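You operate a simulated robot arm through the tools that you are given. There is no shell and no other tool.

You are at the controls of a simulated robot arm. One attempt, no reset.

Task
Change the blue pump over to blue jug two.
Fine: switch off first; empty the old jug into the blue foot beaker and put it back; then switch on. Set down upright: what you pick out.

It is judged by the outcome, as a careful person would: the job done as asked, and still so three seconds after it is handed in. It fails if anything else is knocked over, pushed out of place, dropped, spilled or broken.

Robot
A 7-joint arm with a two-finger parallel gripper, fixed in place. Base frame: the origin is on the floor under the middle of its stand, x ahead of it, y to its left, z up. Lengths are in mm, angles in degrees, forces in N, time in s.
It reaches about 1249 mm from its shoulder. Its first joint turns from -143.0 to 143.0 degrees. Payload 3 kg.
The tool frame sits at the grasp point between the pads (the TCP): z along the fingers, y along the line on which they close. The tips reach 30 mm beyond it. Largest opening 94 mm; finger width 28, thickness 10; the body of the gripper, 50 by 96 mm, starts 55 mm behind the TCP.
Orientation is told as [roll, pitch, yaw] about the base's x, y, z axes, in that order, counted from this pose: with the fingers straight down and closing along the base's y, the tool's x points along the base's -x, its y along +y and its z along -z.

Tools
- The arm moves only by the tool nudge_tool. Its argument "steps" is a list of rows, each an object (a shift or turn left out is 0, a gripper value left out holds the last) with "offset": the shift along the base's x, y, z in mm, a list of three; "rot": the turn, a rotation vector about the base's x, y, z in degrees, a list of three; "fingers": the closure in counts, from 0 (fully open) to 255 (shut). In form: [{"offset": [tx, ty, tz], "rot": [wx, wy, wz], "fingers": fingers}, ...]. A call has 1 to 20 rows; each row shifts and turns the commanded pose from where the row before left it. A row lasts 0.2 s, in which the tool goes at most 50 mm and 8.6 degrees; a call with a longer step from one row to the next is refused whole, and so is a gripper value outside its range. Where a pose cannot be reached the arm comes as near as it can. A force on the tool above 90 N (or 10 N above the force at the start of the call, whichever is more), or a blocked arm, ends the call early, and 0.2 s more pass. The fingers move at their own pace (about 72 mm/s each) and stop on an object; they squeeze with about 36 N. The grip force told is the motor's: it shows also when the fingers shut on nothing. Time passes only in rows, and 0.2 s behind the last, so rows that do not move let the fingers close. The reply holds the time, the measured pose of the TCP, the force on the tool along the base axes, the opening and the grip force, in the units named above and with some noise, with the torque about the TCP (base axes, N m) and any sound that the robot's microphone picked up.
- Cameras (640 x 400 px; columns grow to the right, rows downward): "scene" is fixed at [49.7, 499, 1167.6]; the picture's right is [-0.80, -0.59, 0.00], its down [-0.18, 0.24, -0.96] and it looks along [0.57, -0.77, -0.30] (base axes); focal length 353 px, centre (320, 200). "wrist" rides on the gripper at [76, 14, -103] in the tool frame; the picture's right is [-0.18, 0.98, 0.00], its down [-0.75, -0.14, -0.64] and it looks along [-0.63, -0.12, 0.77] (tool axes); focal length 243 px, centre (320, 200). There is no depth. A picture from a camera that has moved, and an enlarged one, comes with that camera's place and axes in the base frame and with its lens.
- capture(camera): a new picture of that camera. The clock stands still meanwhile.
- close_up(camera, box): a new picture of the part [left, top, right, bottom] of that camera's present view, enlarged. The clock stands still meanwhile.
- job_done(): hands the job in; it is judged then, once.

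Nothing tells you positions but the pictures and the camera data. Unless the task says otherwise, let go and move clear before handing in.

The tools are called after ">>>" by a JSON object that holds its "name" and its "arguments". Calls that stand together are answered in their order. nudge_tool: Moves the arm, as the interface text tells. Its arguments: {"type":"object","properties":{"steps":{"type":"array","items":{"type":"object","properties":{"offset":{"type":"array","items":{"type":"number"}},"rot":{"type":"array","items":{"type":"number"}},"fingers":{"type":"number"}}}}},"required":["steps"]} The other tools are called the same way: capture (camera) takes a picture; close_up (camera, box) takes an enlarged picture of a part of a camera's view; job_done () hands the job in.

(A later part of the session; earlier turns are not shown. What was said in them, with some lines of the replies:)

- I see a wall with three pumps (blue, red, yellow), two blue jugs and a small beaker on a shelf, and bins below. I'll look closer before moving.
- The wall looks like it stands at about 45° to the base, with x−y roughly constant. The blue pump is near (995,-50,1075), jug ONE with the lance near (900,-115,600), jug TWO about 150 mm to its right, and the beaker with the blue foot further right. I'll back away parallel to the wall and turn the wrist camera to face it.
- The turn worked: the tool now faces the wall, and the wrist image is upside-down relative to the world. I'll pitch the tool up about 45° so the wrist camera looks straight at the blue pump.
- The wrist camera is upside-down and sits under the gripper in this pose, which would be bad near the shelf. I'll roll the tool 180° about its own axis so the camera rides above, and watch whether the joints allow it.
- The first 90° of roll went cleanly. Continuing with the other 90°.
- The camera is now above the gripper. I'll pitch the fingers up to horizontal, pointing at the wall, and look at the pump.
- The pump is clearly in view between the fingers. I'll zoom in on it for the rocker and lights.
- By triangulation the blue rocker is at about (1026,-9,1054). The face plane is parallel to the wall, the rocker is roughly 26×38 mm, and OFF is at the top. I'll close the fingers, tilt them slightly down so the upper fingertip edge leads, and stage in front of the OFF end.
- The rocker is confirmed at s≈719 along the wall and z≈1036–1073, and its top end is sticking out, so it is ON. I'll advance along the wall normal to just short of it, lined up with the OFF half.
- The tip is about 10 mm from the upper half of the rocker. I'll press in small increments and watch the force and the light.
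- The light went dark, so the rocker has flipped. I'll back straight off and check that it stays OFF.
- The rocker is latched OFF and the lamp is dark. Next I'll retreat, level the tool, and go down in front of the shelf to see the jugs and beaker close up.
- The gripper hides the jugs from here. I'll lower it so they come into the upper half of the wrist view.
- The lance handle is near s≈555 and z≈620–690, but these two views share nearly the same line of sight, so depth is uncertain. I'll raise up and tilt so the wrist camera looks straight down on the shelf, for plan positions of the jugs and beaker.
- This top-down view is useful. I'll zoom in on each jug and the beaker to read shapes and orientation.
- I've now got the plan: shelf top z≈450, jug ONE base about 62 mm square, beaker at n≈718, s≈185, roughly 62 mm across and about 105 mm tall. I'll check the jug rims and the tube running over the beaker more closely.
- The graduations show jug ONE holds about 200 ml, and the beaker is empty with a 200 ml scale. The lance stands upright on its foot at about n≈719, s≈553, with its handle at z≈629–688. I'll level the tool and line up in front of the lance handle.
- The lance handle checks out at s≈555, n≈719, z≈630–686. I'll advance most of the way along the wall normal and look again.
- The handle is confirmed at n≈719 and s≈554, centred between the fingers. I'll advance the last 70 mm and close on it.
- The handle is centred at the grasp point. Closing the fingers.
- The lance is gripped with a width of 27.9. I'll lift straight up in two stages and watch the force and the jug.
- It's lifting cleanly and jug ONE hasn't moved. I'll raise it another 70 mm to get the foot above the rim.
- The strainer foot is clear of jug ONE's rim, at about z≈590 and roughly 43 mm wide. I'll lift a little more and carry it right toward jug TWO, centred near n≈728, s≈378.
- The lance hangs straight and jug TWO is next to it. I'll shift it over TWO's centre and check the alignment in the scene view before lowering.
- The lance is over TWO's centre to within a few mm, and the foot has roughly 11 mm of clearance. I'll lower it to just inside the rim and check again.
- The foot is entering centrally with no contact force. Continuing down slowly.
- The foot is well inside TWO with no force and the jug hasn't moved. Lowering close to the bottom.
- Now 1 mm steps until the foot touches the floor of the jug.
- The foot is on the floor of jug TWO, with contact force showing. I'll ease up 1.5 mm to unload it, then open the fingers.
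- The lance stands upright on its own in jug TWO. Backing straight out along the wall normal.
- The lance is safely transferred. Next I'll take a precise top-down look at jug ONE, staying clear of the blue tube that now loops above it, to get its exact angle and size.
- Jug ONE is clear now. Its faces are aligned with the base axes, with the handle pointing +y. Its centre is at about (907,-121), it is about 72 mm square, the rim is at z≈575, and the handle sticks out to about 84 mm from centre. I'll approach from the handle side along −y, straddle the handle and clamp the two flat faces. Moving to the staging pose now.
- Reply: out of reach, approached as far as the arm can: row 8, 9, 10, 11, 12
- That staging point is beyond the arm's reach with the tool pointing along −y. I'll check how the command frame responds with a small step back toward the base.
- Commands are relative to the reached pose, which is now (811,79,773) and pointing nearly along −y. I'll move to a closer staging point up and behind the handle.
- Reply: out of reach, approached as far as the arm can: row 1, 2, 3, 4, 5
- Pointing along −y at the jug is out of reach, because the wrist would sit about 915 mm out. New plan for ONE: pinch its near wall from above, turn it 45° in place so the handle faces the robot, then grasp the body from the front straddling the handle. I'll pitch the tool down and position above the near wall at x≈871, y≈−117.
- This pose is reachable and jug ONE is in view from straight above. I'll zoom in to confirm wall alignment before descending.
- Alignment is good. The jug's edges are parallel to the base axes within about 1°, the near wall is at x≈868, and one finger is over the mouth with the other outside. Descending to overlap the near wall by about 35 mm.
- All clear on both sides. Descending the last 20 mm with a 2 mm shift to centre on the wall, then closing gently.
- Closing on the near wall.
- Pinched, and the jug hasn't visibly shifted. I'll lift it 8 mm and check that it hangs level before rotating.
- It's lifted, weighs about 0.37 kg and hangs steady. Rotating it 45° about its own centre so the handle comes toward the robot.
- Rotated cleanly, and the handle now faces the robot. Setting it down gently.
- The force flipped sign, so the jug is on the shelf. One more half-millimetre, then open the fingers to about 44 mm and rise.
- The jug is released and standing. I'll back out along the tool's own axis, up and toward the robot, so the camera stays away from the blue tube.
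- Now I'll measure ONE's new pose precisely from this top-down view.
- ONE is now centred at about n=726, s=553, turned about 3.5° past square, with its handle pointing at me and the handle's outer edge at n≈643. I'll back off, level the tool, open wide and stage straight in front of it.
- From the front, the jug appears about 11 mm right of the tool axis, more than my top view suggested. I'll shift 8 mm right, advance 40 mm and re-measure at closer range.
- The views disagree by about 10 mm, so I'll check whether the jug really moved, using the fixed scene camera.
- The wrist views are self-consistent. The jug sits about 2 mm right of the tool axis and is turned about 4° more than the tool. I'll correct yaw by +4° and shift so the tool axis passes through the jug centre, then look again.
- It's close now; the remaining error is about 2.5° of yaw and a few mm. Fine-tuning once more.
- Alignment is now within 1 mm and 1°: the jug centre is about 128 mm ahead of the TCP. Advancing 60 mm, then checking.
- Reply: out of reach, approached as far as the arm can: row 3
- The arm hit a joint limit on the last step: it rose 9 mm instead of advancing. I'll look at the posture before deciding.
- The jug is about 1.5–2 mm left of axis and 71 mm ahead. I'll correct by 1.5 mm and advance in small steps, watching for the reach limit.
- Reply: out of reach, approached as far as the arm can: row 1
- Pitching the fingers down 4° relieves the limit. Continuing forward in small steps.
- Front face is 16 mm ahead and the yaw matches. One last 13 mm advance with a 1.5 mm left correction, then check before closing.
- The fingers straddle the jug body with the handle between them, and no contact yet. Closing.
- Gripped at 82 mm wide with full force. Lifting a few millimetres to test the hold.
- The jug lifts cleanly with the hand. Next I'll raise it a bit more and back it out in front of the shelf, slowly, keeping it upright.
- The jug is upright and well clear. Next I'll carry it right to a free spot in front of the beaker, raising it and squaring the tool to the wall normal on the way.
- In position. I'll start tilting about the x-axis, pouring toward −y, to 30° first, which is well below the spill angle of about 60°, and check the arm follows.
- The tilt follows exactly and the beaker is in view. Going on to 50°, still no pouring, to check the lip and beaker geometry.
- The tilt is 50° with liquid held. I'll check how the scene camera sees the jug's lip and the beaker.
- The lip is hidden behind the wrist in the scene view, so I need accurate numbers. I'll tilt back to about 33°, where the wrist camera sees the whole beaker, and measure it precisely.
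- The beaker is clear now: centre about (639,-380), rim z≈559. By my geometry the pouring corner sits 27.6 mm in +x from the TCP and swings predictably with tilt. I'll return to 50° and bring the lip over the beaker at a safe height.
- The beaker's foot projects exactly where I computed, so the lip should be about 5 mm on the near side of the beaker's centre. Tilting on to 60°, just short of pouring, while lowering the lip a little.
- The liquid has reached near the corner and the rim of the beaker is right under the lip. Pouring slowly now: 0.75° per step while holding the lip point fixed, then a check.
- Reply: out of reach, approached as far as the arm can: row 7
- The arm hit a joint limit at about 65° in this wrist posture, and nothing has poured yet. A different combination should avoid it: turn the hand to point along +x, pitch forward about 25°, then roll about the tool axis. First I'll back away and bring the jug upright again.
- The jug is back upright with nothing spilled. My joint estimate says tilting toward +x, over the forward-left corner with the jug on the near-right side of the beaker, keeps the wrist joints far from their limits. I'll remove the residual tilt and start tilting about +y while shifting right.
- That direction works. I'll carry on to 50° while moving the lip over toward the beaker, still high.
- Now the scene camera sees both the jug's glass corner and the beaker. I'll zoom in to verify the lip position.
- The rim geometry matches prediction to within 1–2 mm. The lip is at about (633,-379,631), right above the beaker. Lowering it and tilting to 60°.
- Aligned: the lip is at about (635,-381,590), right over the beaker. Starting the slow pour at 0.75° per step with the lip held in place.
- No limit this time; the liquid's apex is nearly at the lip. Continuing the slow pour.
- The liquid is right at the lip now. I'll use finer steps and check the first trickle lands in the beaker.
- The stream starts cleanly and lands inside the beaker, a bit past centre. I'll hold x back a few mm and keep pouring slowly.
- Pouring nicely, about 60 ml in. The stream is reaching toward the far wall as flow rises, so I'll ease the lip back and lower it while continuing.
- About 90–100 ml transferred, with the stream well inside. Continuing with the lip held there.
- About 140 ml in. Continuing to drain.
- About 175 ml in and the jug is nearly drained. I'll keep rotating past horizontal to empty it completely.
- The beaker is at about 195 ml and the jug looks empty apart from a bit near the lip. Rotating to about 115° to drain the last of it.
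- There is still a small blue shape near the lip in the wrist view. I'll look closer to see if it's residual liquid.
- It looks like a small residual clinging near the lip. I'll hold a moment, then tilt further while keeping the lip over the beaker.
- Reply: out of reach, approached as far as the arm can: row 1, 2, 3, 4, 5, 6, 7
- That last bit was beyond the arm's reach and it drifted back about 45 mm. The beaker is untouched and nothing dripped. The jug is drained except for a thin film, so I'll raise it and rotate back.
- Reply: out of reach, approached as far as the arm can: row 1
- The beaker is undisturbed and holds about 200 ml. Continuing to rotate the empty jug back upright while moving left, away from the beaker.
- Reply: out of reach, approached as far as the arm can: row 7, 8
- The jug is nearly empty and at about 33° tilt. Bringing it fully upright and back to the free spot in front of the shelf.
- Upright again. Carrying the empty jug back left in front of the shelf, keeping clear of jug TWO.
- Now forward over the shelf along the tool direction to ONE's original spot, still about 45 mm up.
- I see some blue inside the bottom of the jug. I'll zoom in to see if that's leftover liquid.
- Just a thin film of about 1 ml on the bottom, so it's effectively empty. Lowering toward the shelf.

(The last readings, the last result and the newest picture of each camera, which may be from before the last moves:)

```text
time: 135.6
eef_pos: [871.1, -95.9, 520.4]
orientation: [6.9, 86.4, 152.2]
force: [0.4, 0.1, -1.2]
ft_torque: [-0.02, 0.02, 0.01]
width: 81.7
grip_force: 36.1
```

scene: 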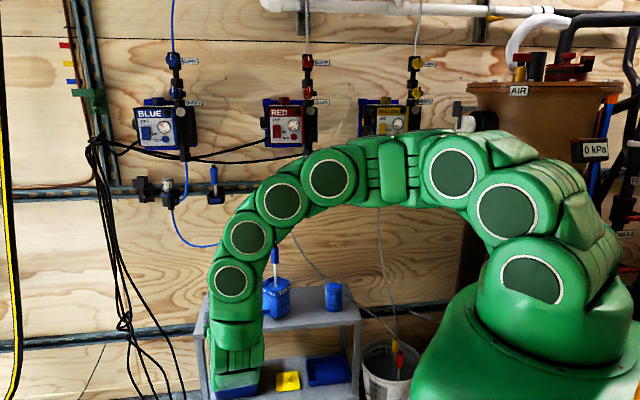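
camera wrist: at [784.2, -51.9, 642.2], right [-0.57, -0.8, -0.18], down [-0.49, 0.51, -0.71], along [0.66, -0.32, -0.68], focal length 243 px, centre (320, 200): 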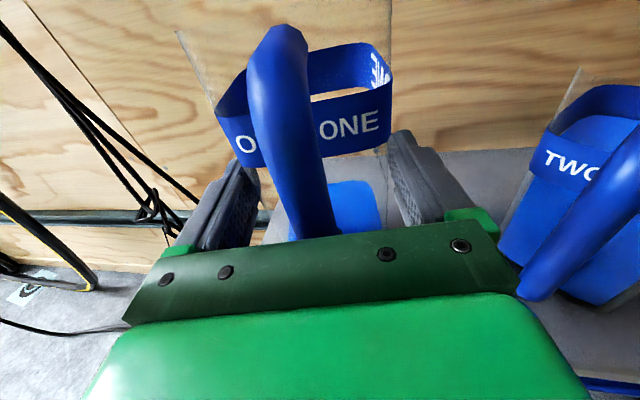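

>>> {"name": "nudge_tool", "arguments": {"steps": [{"offset": [0, 0, -2]}, {"offset": [0, 0, -1.5]}, {"offset": [0, 0, 0]}]}}

>>> {"name": "nudge_tool", "arguments": {"steps": [{"offset": [0, 0, -1]}, {"offset": [0, 0, 0]}]}}

>>> {"name": "nudge_tool", "arguments": {"steps": [{"offset": [0, 0, -1]}, {"offset": [0, 0, 0]}]}}

```text
time: 136.4
eef_pos: [872.2, -96.7, 516.7]
orientation: [6.7, 86.3, 151.8]
force: [0.4, 0.6, -0.3]
ft_torque: [0.03, 0.05, -0.01]
width: 82.0
grip_force: 35.6
```

```text
time: 137.0
eef_pos: [872.5, -95.8, 515.0]
orientation: [6.9, 86.3, 152.2]
force: [-0.3, -0.1, -0.7]
ft_torque: [0.04, 0.0, -0.01]
width: 81.9
grip_force: 35.8
```

```text
time: 137.6
eef_pos: [872.5, -96.3, 513.5]
orientation: [7.0, 86.3, 152.0]
force: [0.3, -0.3, -0.5]
ft_torque: [0.03, 0.03, -0.01]
width: 81.7
grip_force: 36.5
```

>>> {"name": "nudge_tool", "arguments": {"steps": [{"offset": [0, 0, -1]}, {"offset": [0, 0, 0]}]}}

>>> {"name": "nudge_tool", "arguments": {"steps": [{"offset": [0, 0, -1]}, {"offset": [0, 0, 0]}]}}

```text
time: 138.2
eef_pos: [872.8, -95.7, 513.9]
orientation: [6.4, 86.4, 151.5]
force: [-0.1, -0.3, 8.0]
ft_torque: [0.32, -0.18, 0.0]
width: 81.8
grip_force: 36.1
```

```text
time: 138.8
eef_pos: [872.0, -95.6, 513.0]
orientation: [6.0, 86.3, 151.3]
force: [2.8, 0.3, 17.5]
ft_torque: [0.46, -0.46, -0.01]
width: 82.1
grip_force: 36.0
```

It's on the shelf. Easing off 1 mm, then opening the fingers slowly.

>>> {"name": "nudge_tool", "arguments": {"steps": [{"offset": [0, 0, 1.2]}, {"offset": [0, 0, 0]}]}}

>>> {"name": "nudge_tool", "arguments": {"steps": [{"fingers": 30}, {"fingers": 15}, {"fingers": 5}, {"fingers": 0}, {"fingers": 0}]}}

>>> {"name": "capture", "arguments": {"camera": "wrist"}}

```text
time: 139.4
eef_pos: [871.7, -95.6, 513.5]
orientation: [7.2, 86.3, 152.2]
force: [0.2, -1.6, 10.4]
ft_torque: [0.3, -0.24, -0.05]
width: 81.6
grip_force: 36.2
```

```text
time: 140.6
eef_pos: [872.5, -95.6, 513.1]
orientation: [6.8, 86.3, 152.1]
force: [-0.1, -0.2, 0.4]
ft_torque: [0.03, -0.03, -0.01]
width: 94.0
grip_force: 0.0
```

```text
taken
camera wrist: at [784.3, -51.8, 595.4], right [-0.57, -0.8, -0.18], down [-0.49, 0.51, -0.71], along [0.66, -0.32, -0.68], focal length 243 px, centre (320, 200)
```

wrist: 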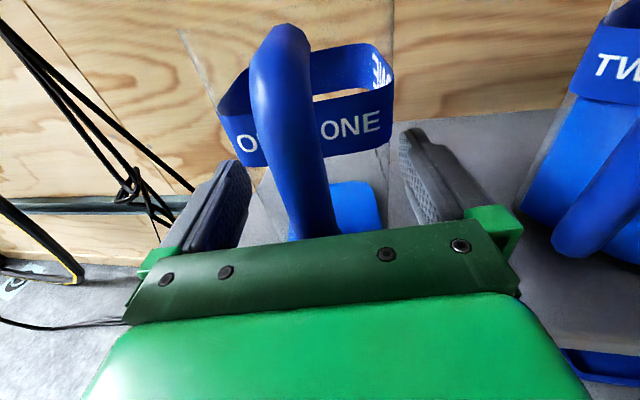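

Released; the jug stands upright with clearance on both sides. Backing straight out along the tool direction.

>>> {"name": "nudge_tool", "arguments": {"steps": [{"offset": [-4.1, 2.8, 0]}, {"offset": [-8.2, 5.7, 0]}, {"offset": [-12.3, 8.5, 0]}, {"offset": [-16.4, 11.4, 0]}, {"offset": [-20.6, 14.2, 0]}, {"offset": [-24.7, 17.1, 0]}, {"offset": [-28.8, 19.9, 0]}, {"offset": [0, 0, 0]}]}}

>>> {"name": "capture", "arguments": {"camera": "wrist"}}

>>> {"name": "capture", "arguments": {"camera": "scene"}}

```text
time: 142.4
eef_pos: [756.3, -14.6, 513.1]
orientation: [6.9, 86.3, 152.1]
force: [-0.3, 1.5, -0.7]
ft_torque: [-0.01, 0.02, 0.01]
width: 93.9
grip_force: 0.1
```

```text
taken
camera wrist: at [667.9, 28.9, 594.9], right [-0.57, -0.8, -0.18], down [-0.49, 0.5, -0.71], along [0.66, -0.32, -0.68], focal length 243 px, centre (320, 200)
```

wrist: 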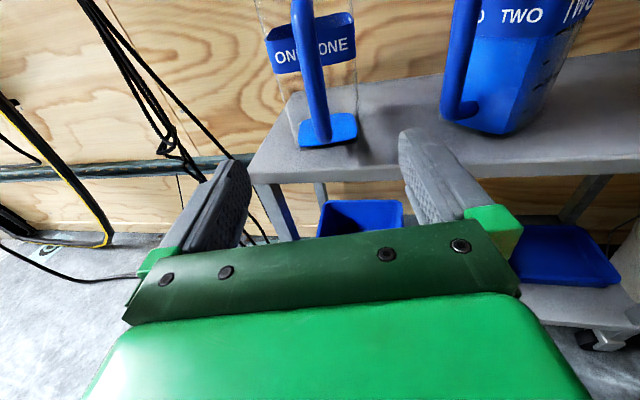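

```text
taken
```

scene: 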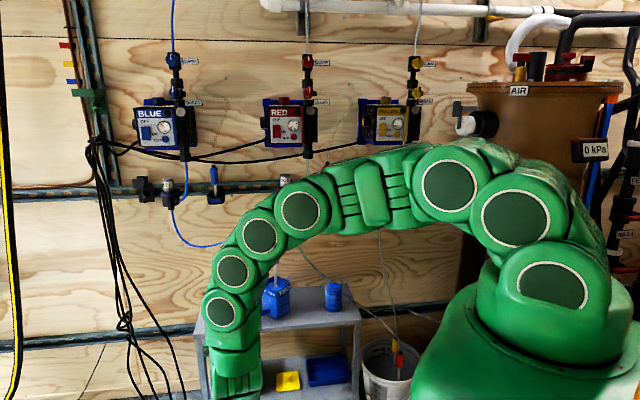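

>>> {"name": "close_up", "arguments": {"camera": "wrist", "box": [240, 0, 400, 160]}}

```text
2.50 times, centred on (320, 80) of wrist
camera zoom: at [667.9, 28.9, 594.9], right [-0.57, -0.8, -0.18], down [-0.49, 0.5, -0.71], along [0.66, -0.32, -0.68], focal length 606 px, centre (320, 500)
```

zoom: 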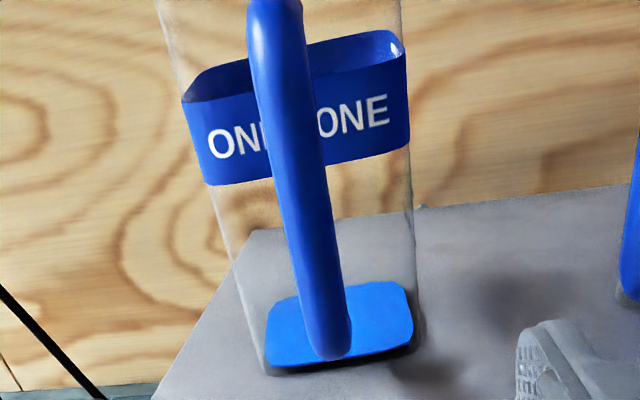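

Jug ONE is standing in its place with only a thin film left. Now to switch on: I'll rise well in front of the wall toward the blue pump, closing the fingers on the way.

>>> {"name": "nudge_tool", "arguments": {"steps": [{"offset": [-15, 15, 15]}, {"offset": [-10, 15, 35]}, {"offset": [0, 8, 45], "rot": [0, 0, -2]}, {"offset": [5, 6, 45], "rot": [0, 0, -2]}, {"offset": [5, 6, 45], "rot": [0, 0, -2]}, {"offset": [5, 6, 45], "rot": [0, 0, -2]}, {"offset": [5, 6, 45], "rot": [0, 0, -2.3]}, {"offset": [5, 6, 45], "fingers": 255}, {"offset": [8, 8, 45]}, {"offset": [10, 10, 45]}, {"offset": [10, 10, 45]}, {"offset": [10, 10, 40]}, {"offset": [10, 10, 30]}, {"offset": [0, 0, 0]}]}}

>>> {"name": "capture", "arguments": {"camera": "wrist"}}

>>> {"name": "capture", "arguments": {"camera": "scene"}}

```text
time: 145.4
eef_pos: [805.2, 97.0, 1038.3]
orientation: [7.7, 86.3, 142.5]
force: [-0.4, 0.7, 0.6]
ft_torque: [-0.01, 0.02, -0.02]
width: 0.0
grip_force: 32.9
```

```text
taken
camera wrist: at [726.6, 157.3, 1119.9], right [-0.71, -0.69, -0.18], down [-0.39, 0.58, -0.71], along [0.59, -0.43, -0.68], focal length 243 px, centre (320, 200)
```

wrist: 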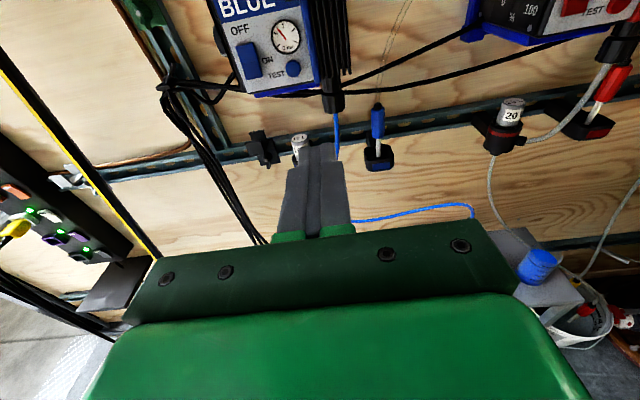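

```text
taken
```

scene: 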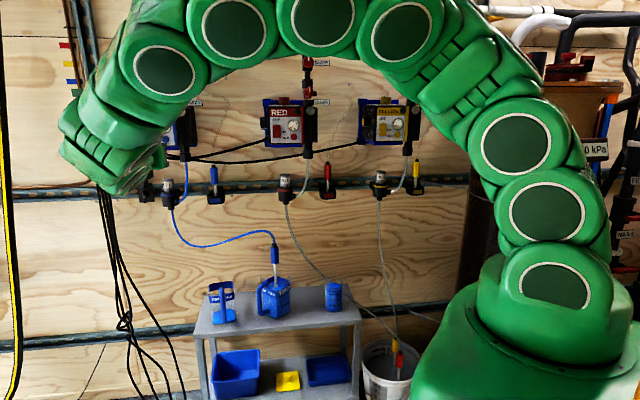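

Scene check: ONE is in place, TWO has the lance standing upright, and the beaker is full. Now staging in front of the lower (ON) half of the rocker.

>>> {"name": "nudge_tool", "arguments": {"steps": [{"offset": [30, -2, 0], "rot": [5.76, 5.76, 0]}, {"offset": [35, -7, 0], "rot": [5.76, 5.76, 0]}, {"offset": [35, -10, 0]}, {"offset": [30, -12, 0]}, {"offset": [25.6, -10, 0]}, {"offset": [0, 0, 0]}]}}

>>> {"name": "close_up", "arguments": {"camera": "wrist", "box": [220, 0, 440, 180]}}

```text
time: 146.8
eef_pos: [960.2, 56.3, 1039.2]
orientation: [1.3, 69.9, 136.3]
force: [0.9, -0.4, -0.5]
ft_torque: [-0.01, 0.01, 0.0]
width: 0.0
grip_force: 33.0
```

```text
2.22 times, centred on (330, 90) of wrist
camera zoom: at [900.5, 96.3, 1145.0], right [-0.74, -0.65, -0.17], down [-0.51, 0.71, -0.49], along [0.44, -0.28, -0.86], focal length 539 px, centre (298, 444)
```

zoom: 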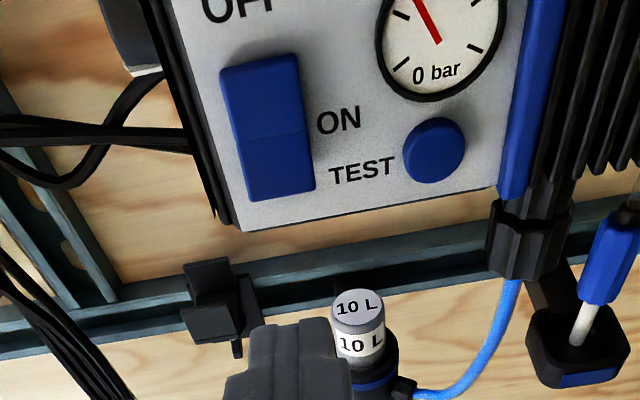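

Aligned with the lower half at z≈1042, s≈719. Advancing to just short of contact.

>>> {"name": "nudge_tool", "arguments": {"steps": [{"offset": [14.1, -14.1, 0]}, {"offset": [14.1, -14.1, 0]}, {"offset": [3, -3, 0]}, {"offset": [0, 0, 0]}]}}

>>> {"name": "close_up", "arguments": {"camera": "wrist", "box": [220, 0, 440, 180]}}

```text
time: 147.8
eef_pos: [992.4, 24.6, 1037.2]
orientation: [1.4, 70.0, 136.3]
force: [0.3, 0.1, 0.2]
ft_torque: [0.02, 0.0, 0.0]
width: 0.0
grip_force: 32.6
```

```text
2.22 times, centred on (330, 90) of wrist
camera zoom: at [932.3, 65.0, 1144.2], right [-0.74, -0.65, -0.16], down [-0.51, 0.71, -0.49], along [0.44, -0.28, -0.86], focal length 539 px, centre (298, 444)
```

zoom: 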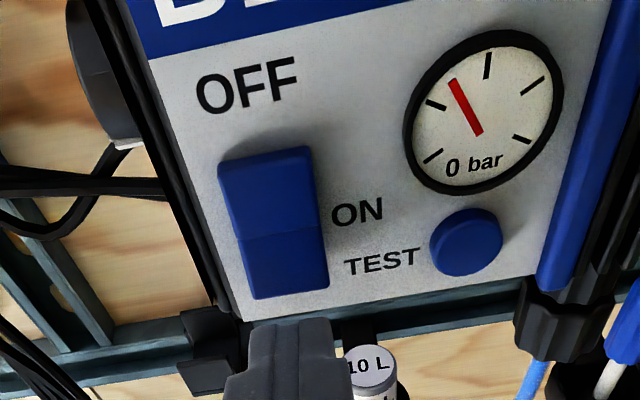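

I'll raise 4 mm to hit the middle of the lower half, then press in small steps.

>>> {"name": "nudge_tool", "arguments": {"steps": [{"offset": [0, 0, 4]}, {"offset": [2.8, -2.8, 0]}, {"offset": [2.8, -2.8, 0]}, {"offset": [2.8, -2.8, 0]}]}}

>>> {"name": "close_up", "arguments": {"camera": "wrist", "box": [220, 0, 440, 180]}}

>>> {"name": "capture", "arguments": {"camera": "wrist"}}

```text
time: 148.8
eef_pos: [1000.4, 16.8, 1041.7]
orientation: [1.4, 70.0, 136.3]
force: [-0.3, 0.7, -1.0]
ft_torque: [0.02, -0.01, 0.01]
width: 0.0
grip_force: 33.4
```

```text
2.22 times, centred on (330, 90) of wrist
camera zoom: at [940.8, 58.1, 1147.3], right [-0.74, -0.65, -0.16], down [-0.51, 0.71, -0.49], along [0.43, -0.28, -0.86], focal length 539 px, centre (298, 444)
```

zoom: 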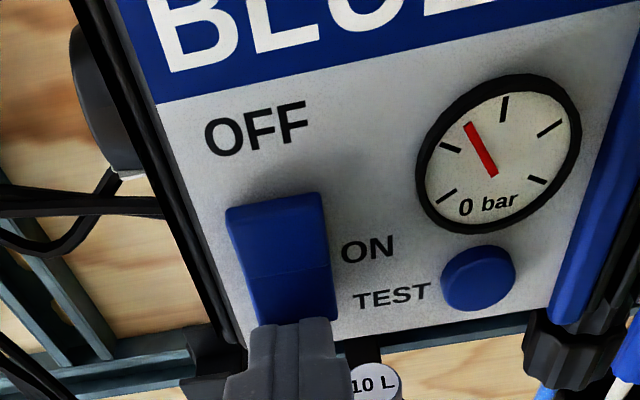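

```text
taken
camera wrist: at [940.8, 58.1, 1147.3], right [-0.74, -0.65, -0.16], down [-0.51, 0.71, -0.49], along [0.43, -0.28, -0.86], focal length 243 px, centre (320, 200)
```

wrist: 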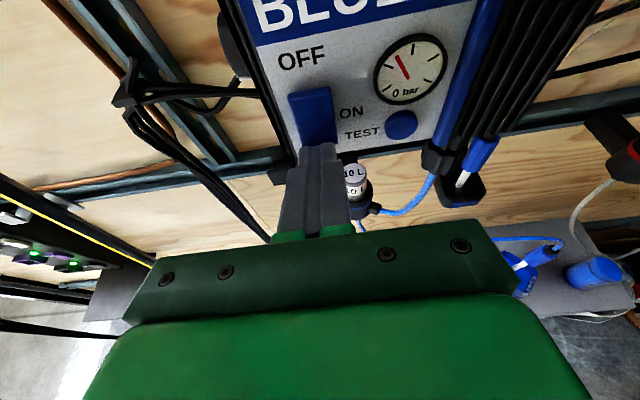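

The top of the rocker now seems to stick out. I'll check the lamp.

>>> {"name": "close_up", "arguments": {"camera": "scene", "box": [110, 70, 230, 170]}}

>>> {"name": "close_up", "arguments": {"camera": "wrist", "box": [240, 0, 520, 160]}}

```text
4.00 times, centred on (170, 120) of scene
camera zoom: at [49.7, 499.0, 1167.6], right [-0.8, -0.59, 0.0], down [-0.18, 0.24, -0.96], along [0.57, -0.77, -0.3], focal length 1411 px, centre (920, 520)
```

zoom: 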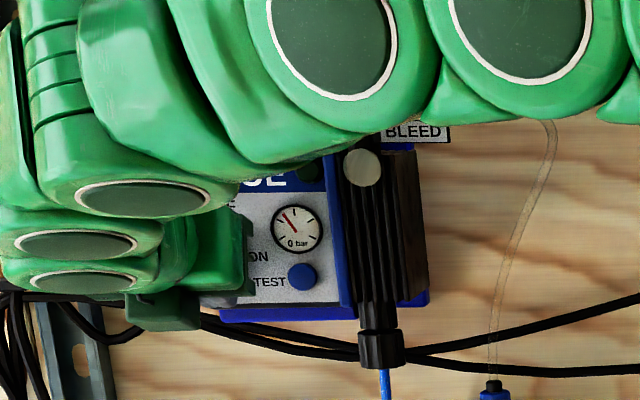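

```text
2.29 times, centred on (380, 80) of wrist
camera zoom: at [940.8, 58.1, 1147.3], right [-0.74, -0.65, -0.16], down [-0.51, 0.71, -0.49], along [0.43, -0.28, -0.86], focal length 555 px, centre (183, 474)
```

zoom: 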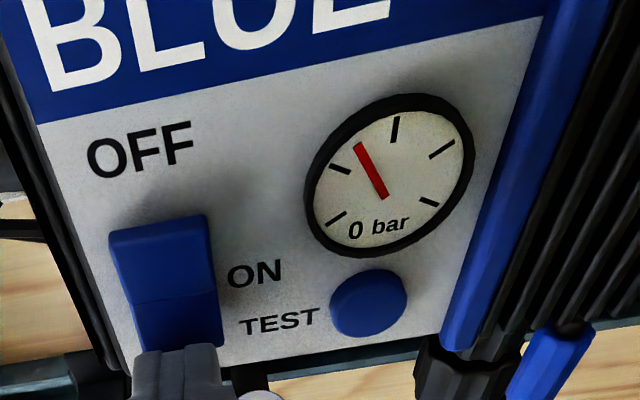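

The lamp is still dark and there's no contact force yet. Pressing a bit further.

>>> {"name": "nudge_tool", "arguments": {"steps": [{"offset": [1.4, -1.4, 0]}, {"offset": [1.4, -1.4, 0]}, {"offset": [0, 0, 0]}]}}

>>> {"name": "close_up", "arguments": {"camera": "scene", "box": [110, 70, 230, 170]}}

```text
time: 149.6
eef_pos: [1001.7, 18.2, 1042.9]
orientation: [1.4, 69.9, 136.4]
force: [-36.3, 19.3, -1.7]
ft_torque: [0.02, -0.14, -0.35]
width: 0.0
grip_force: 33.0
```

```text
4.00 times, centred on (170, 120) of scene
camera zoom: at [49.7, 499.0, 1167.6], right [-0.8, -0.59, 0.0], down [-0.18, 0.24, -0.96], along [0.57, -0.77, -0.3], focal length 1411 px, centre (920, 520)
```

zoom: 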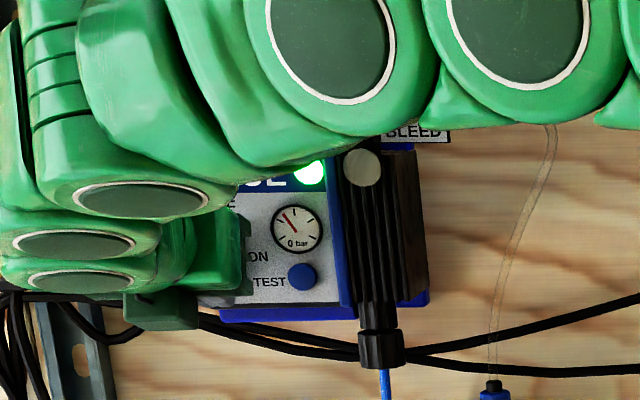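

The green lamp is lit, so the pump is ON. Backing straight off and checking that it stays on.

>>> {"name": "nudge_tool", "arguments": {"steps": [{"offset": [-5, 5, 0]}, {"offset": [-12, 12, 0]}, {"offset": [-25, 25, 0]}, {"offset": [-30, 30, 0]}, {"offset": [-33, 33, 0]}, {"offset": [-33, 33, 0]}, {"offset": [-33, 33, 0]}, {"offset": [0, 0, 0]}]}}

>>> {"name": "capture", "arguments": {"camera": "wrist"}}

>>> {"name": "capture", "arguments": {"camera": "scene"}}

>>> {"name": "close_up", "arguments": {"camera": "scene", "box": [180, 240, 360, 340]}}

```text
time: 151.4
eef_pos: [833.2, 185.6, 1042.9]
orientation: [1.4, 70.0, 136.4]
force: [0.6, -0.6, 0.4]
ft_torque: [0.0, -0.02, -0.01]
width: 0.0
grip_force: 32.8
```

```text
taken
camera wrist: at [773.0, 225.8, 1148.0], right [-0.74, -0.65, -0.16], down [-0.51, 0.71, -0.49], along [0.43, -0.28, -0.86], focal length 243 px, centre (320, 200)
```

wrist: 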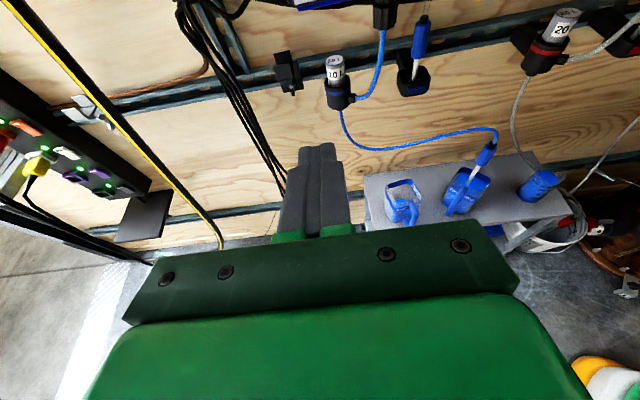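

```text
taken
```

scene: 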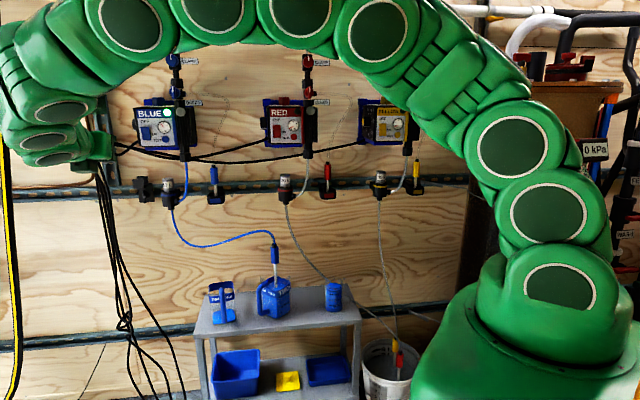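

```text
3.56 times, centred on (270, 290) of scene
camera zoom: at [49.7, 499.0, 1167.6], right [-0.8, -0.59, 0.0], down [-0.18, 0.24, -0.96], along [0.57, -0.77, -0.3], focal length 1254 px, centre (498, -120)
```

zoom: 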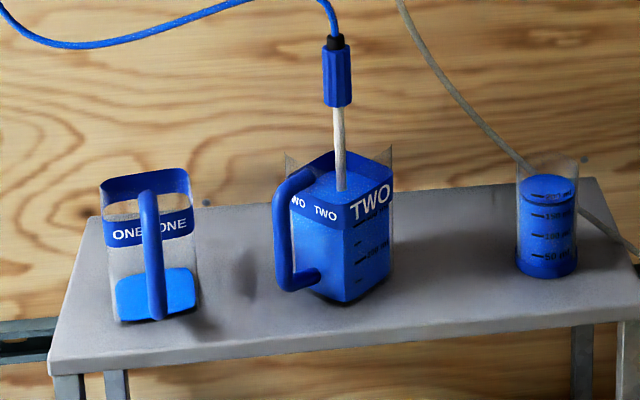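

Everything looks right from here. One last close look at the pump lamp before handing in.

>>> {"name": "close_up", "arguments": {"camera": "scene", "box": [110, 70, 230, 220]}}

>>> {"name": "close_up", "arguments": {"camera": "scene", "box": [240, 70, 440, 220]}}

```text
2.67 times, centred on (170, 145) of scene
camera zoom: at [49.7, 499.0, 1167.6], right [-0.8, -0.59, 0.0], down [-0.18, 0.24, -0.96], along [0.57, -0.77, -0.3], focal length 941 px, centre (720, 347)
```

zoom: 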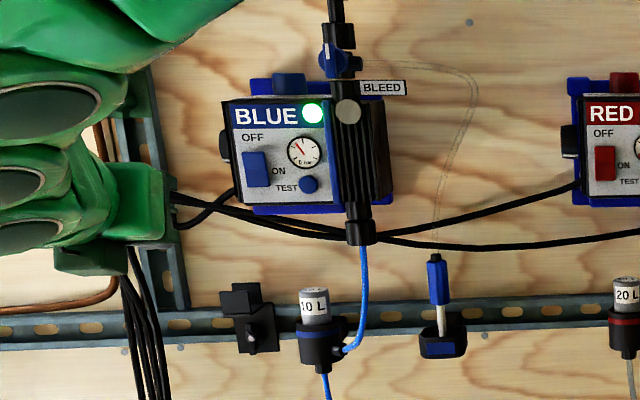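

```text
2.67 times, centred on (340, 145) of scene
camera zoom: at [49.7, 499.0, 1167.6], right [-0.8, -0.59, 0.0], down [-0.18, 0.24, -0.96], along [0.57, -0.77, -0.3], focal length 941 px, centre (267, 347)
```

zoom: 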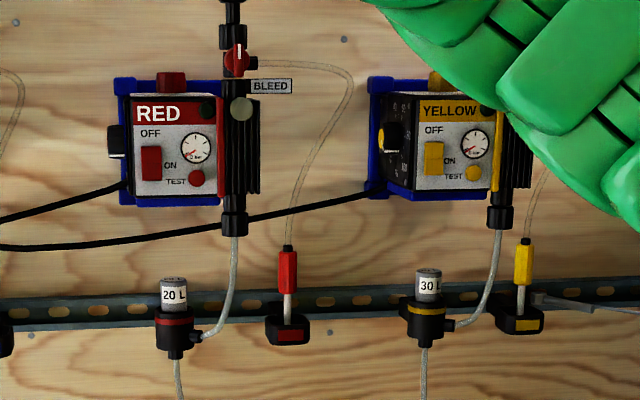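

The blue pump's lamp is green and its rocker is latched ON. The lance stands upright in jug TWO, and jug ONE is emptied and back in its place, upright. The beaker with the blue foot holds the liquid, nothing else has moved, and the arm is clear, so I'm handing in.

>>> {"name": "job_done", "arguments": {}}

```text
The job is handed in.
```

The blue pump now draws from jug two: its lamp is green and the rocker is latched ON. I've handed the job in; no result came back.

- **Pump:** I switched it off before touching anything and back on as the last step.
- **Lance:** it stands upright on its foot at the bottom of jug two.
- **Old jug:** jug one was poured into the blue foot beaker, which now reads about 200 ml. A thin film, roughly 1 ml, stayed in the jug and would not drain.
- **Put back:** jug one stands upright in its original spot. Its handle now faces the robot instead of its original direction, because the arm could not reach the grip needed to restore it.

I saw no spills, and nothing else in the pictures looked knocked or moved. Past about 125° of pouring tilt the arm ran out of reach and swung the empty jug about 45 mm off the beaker. Nothing dripped, and the beaker did not move.
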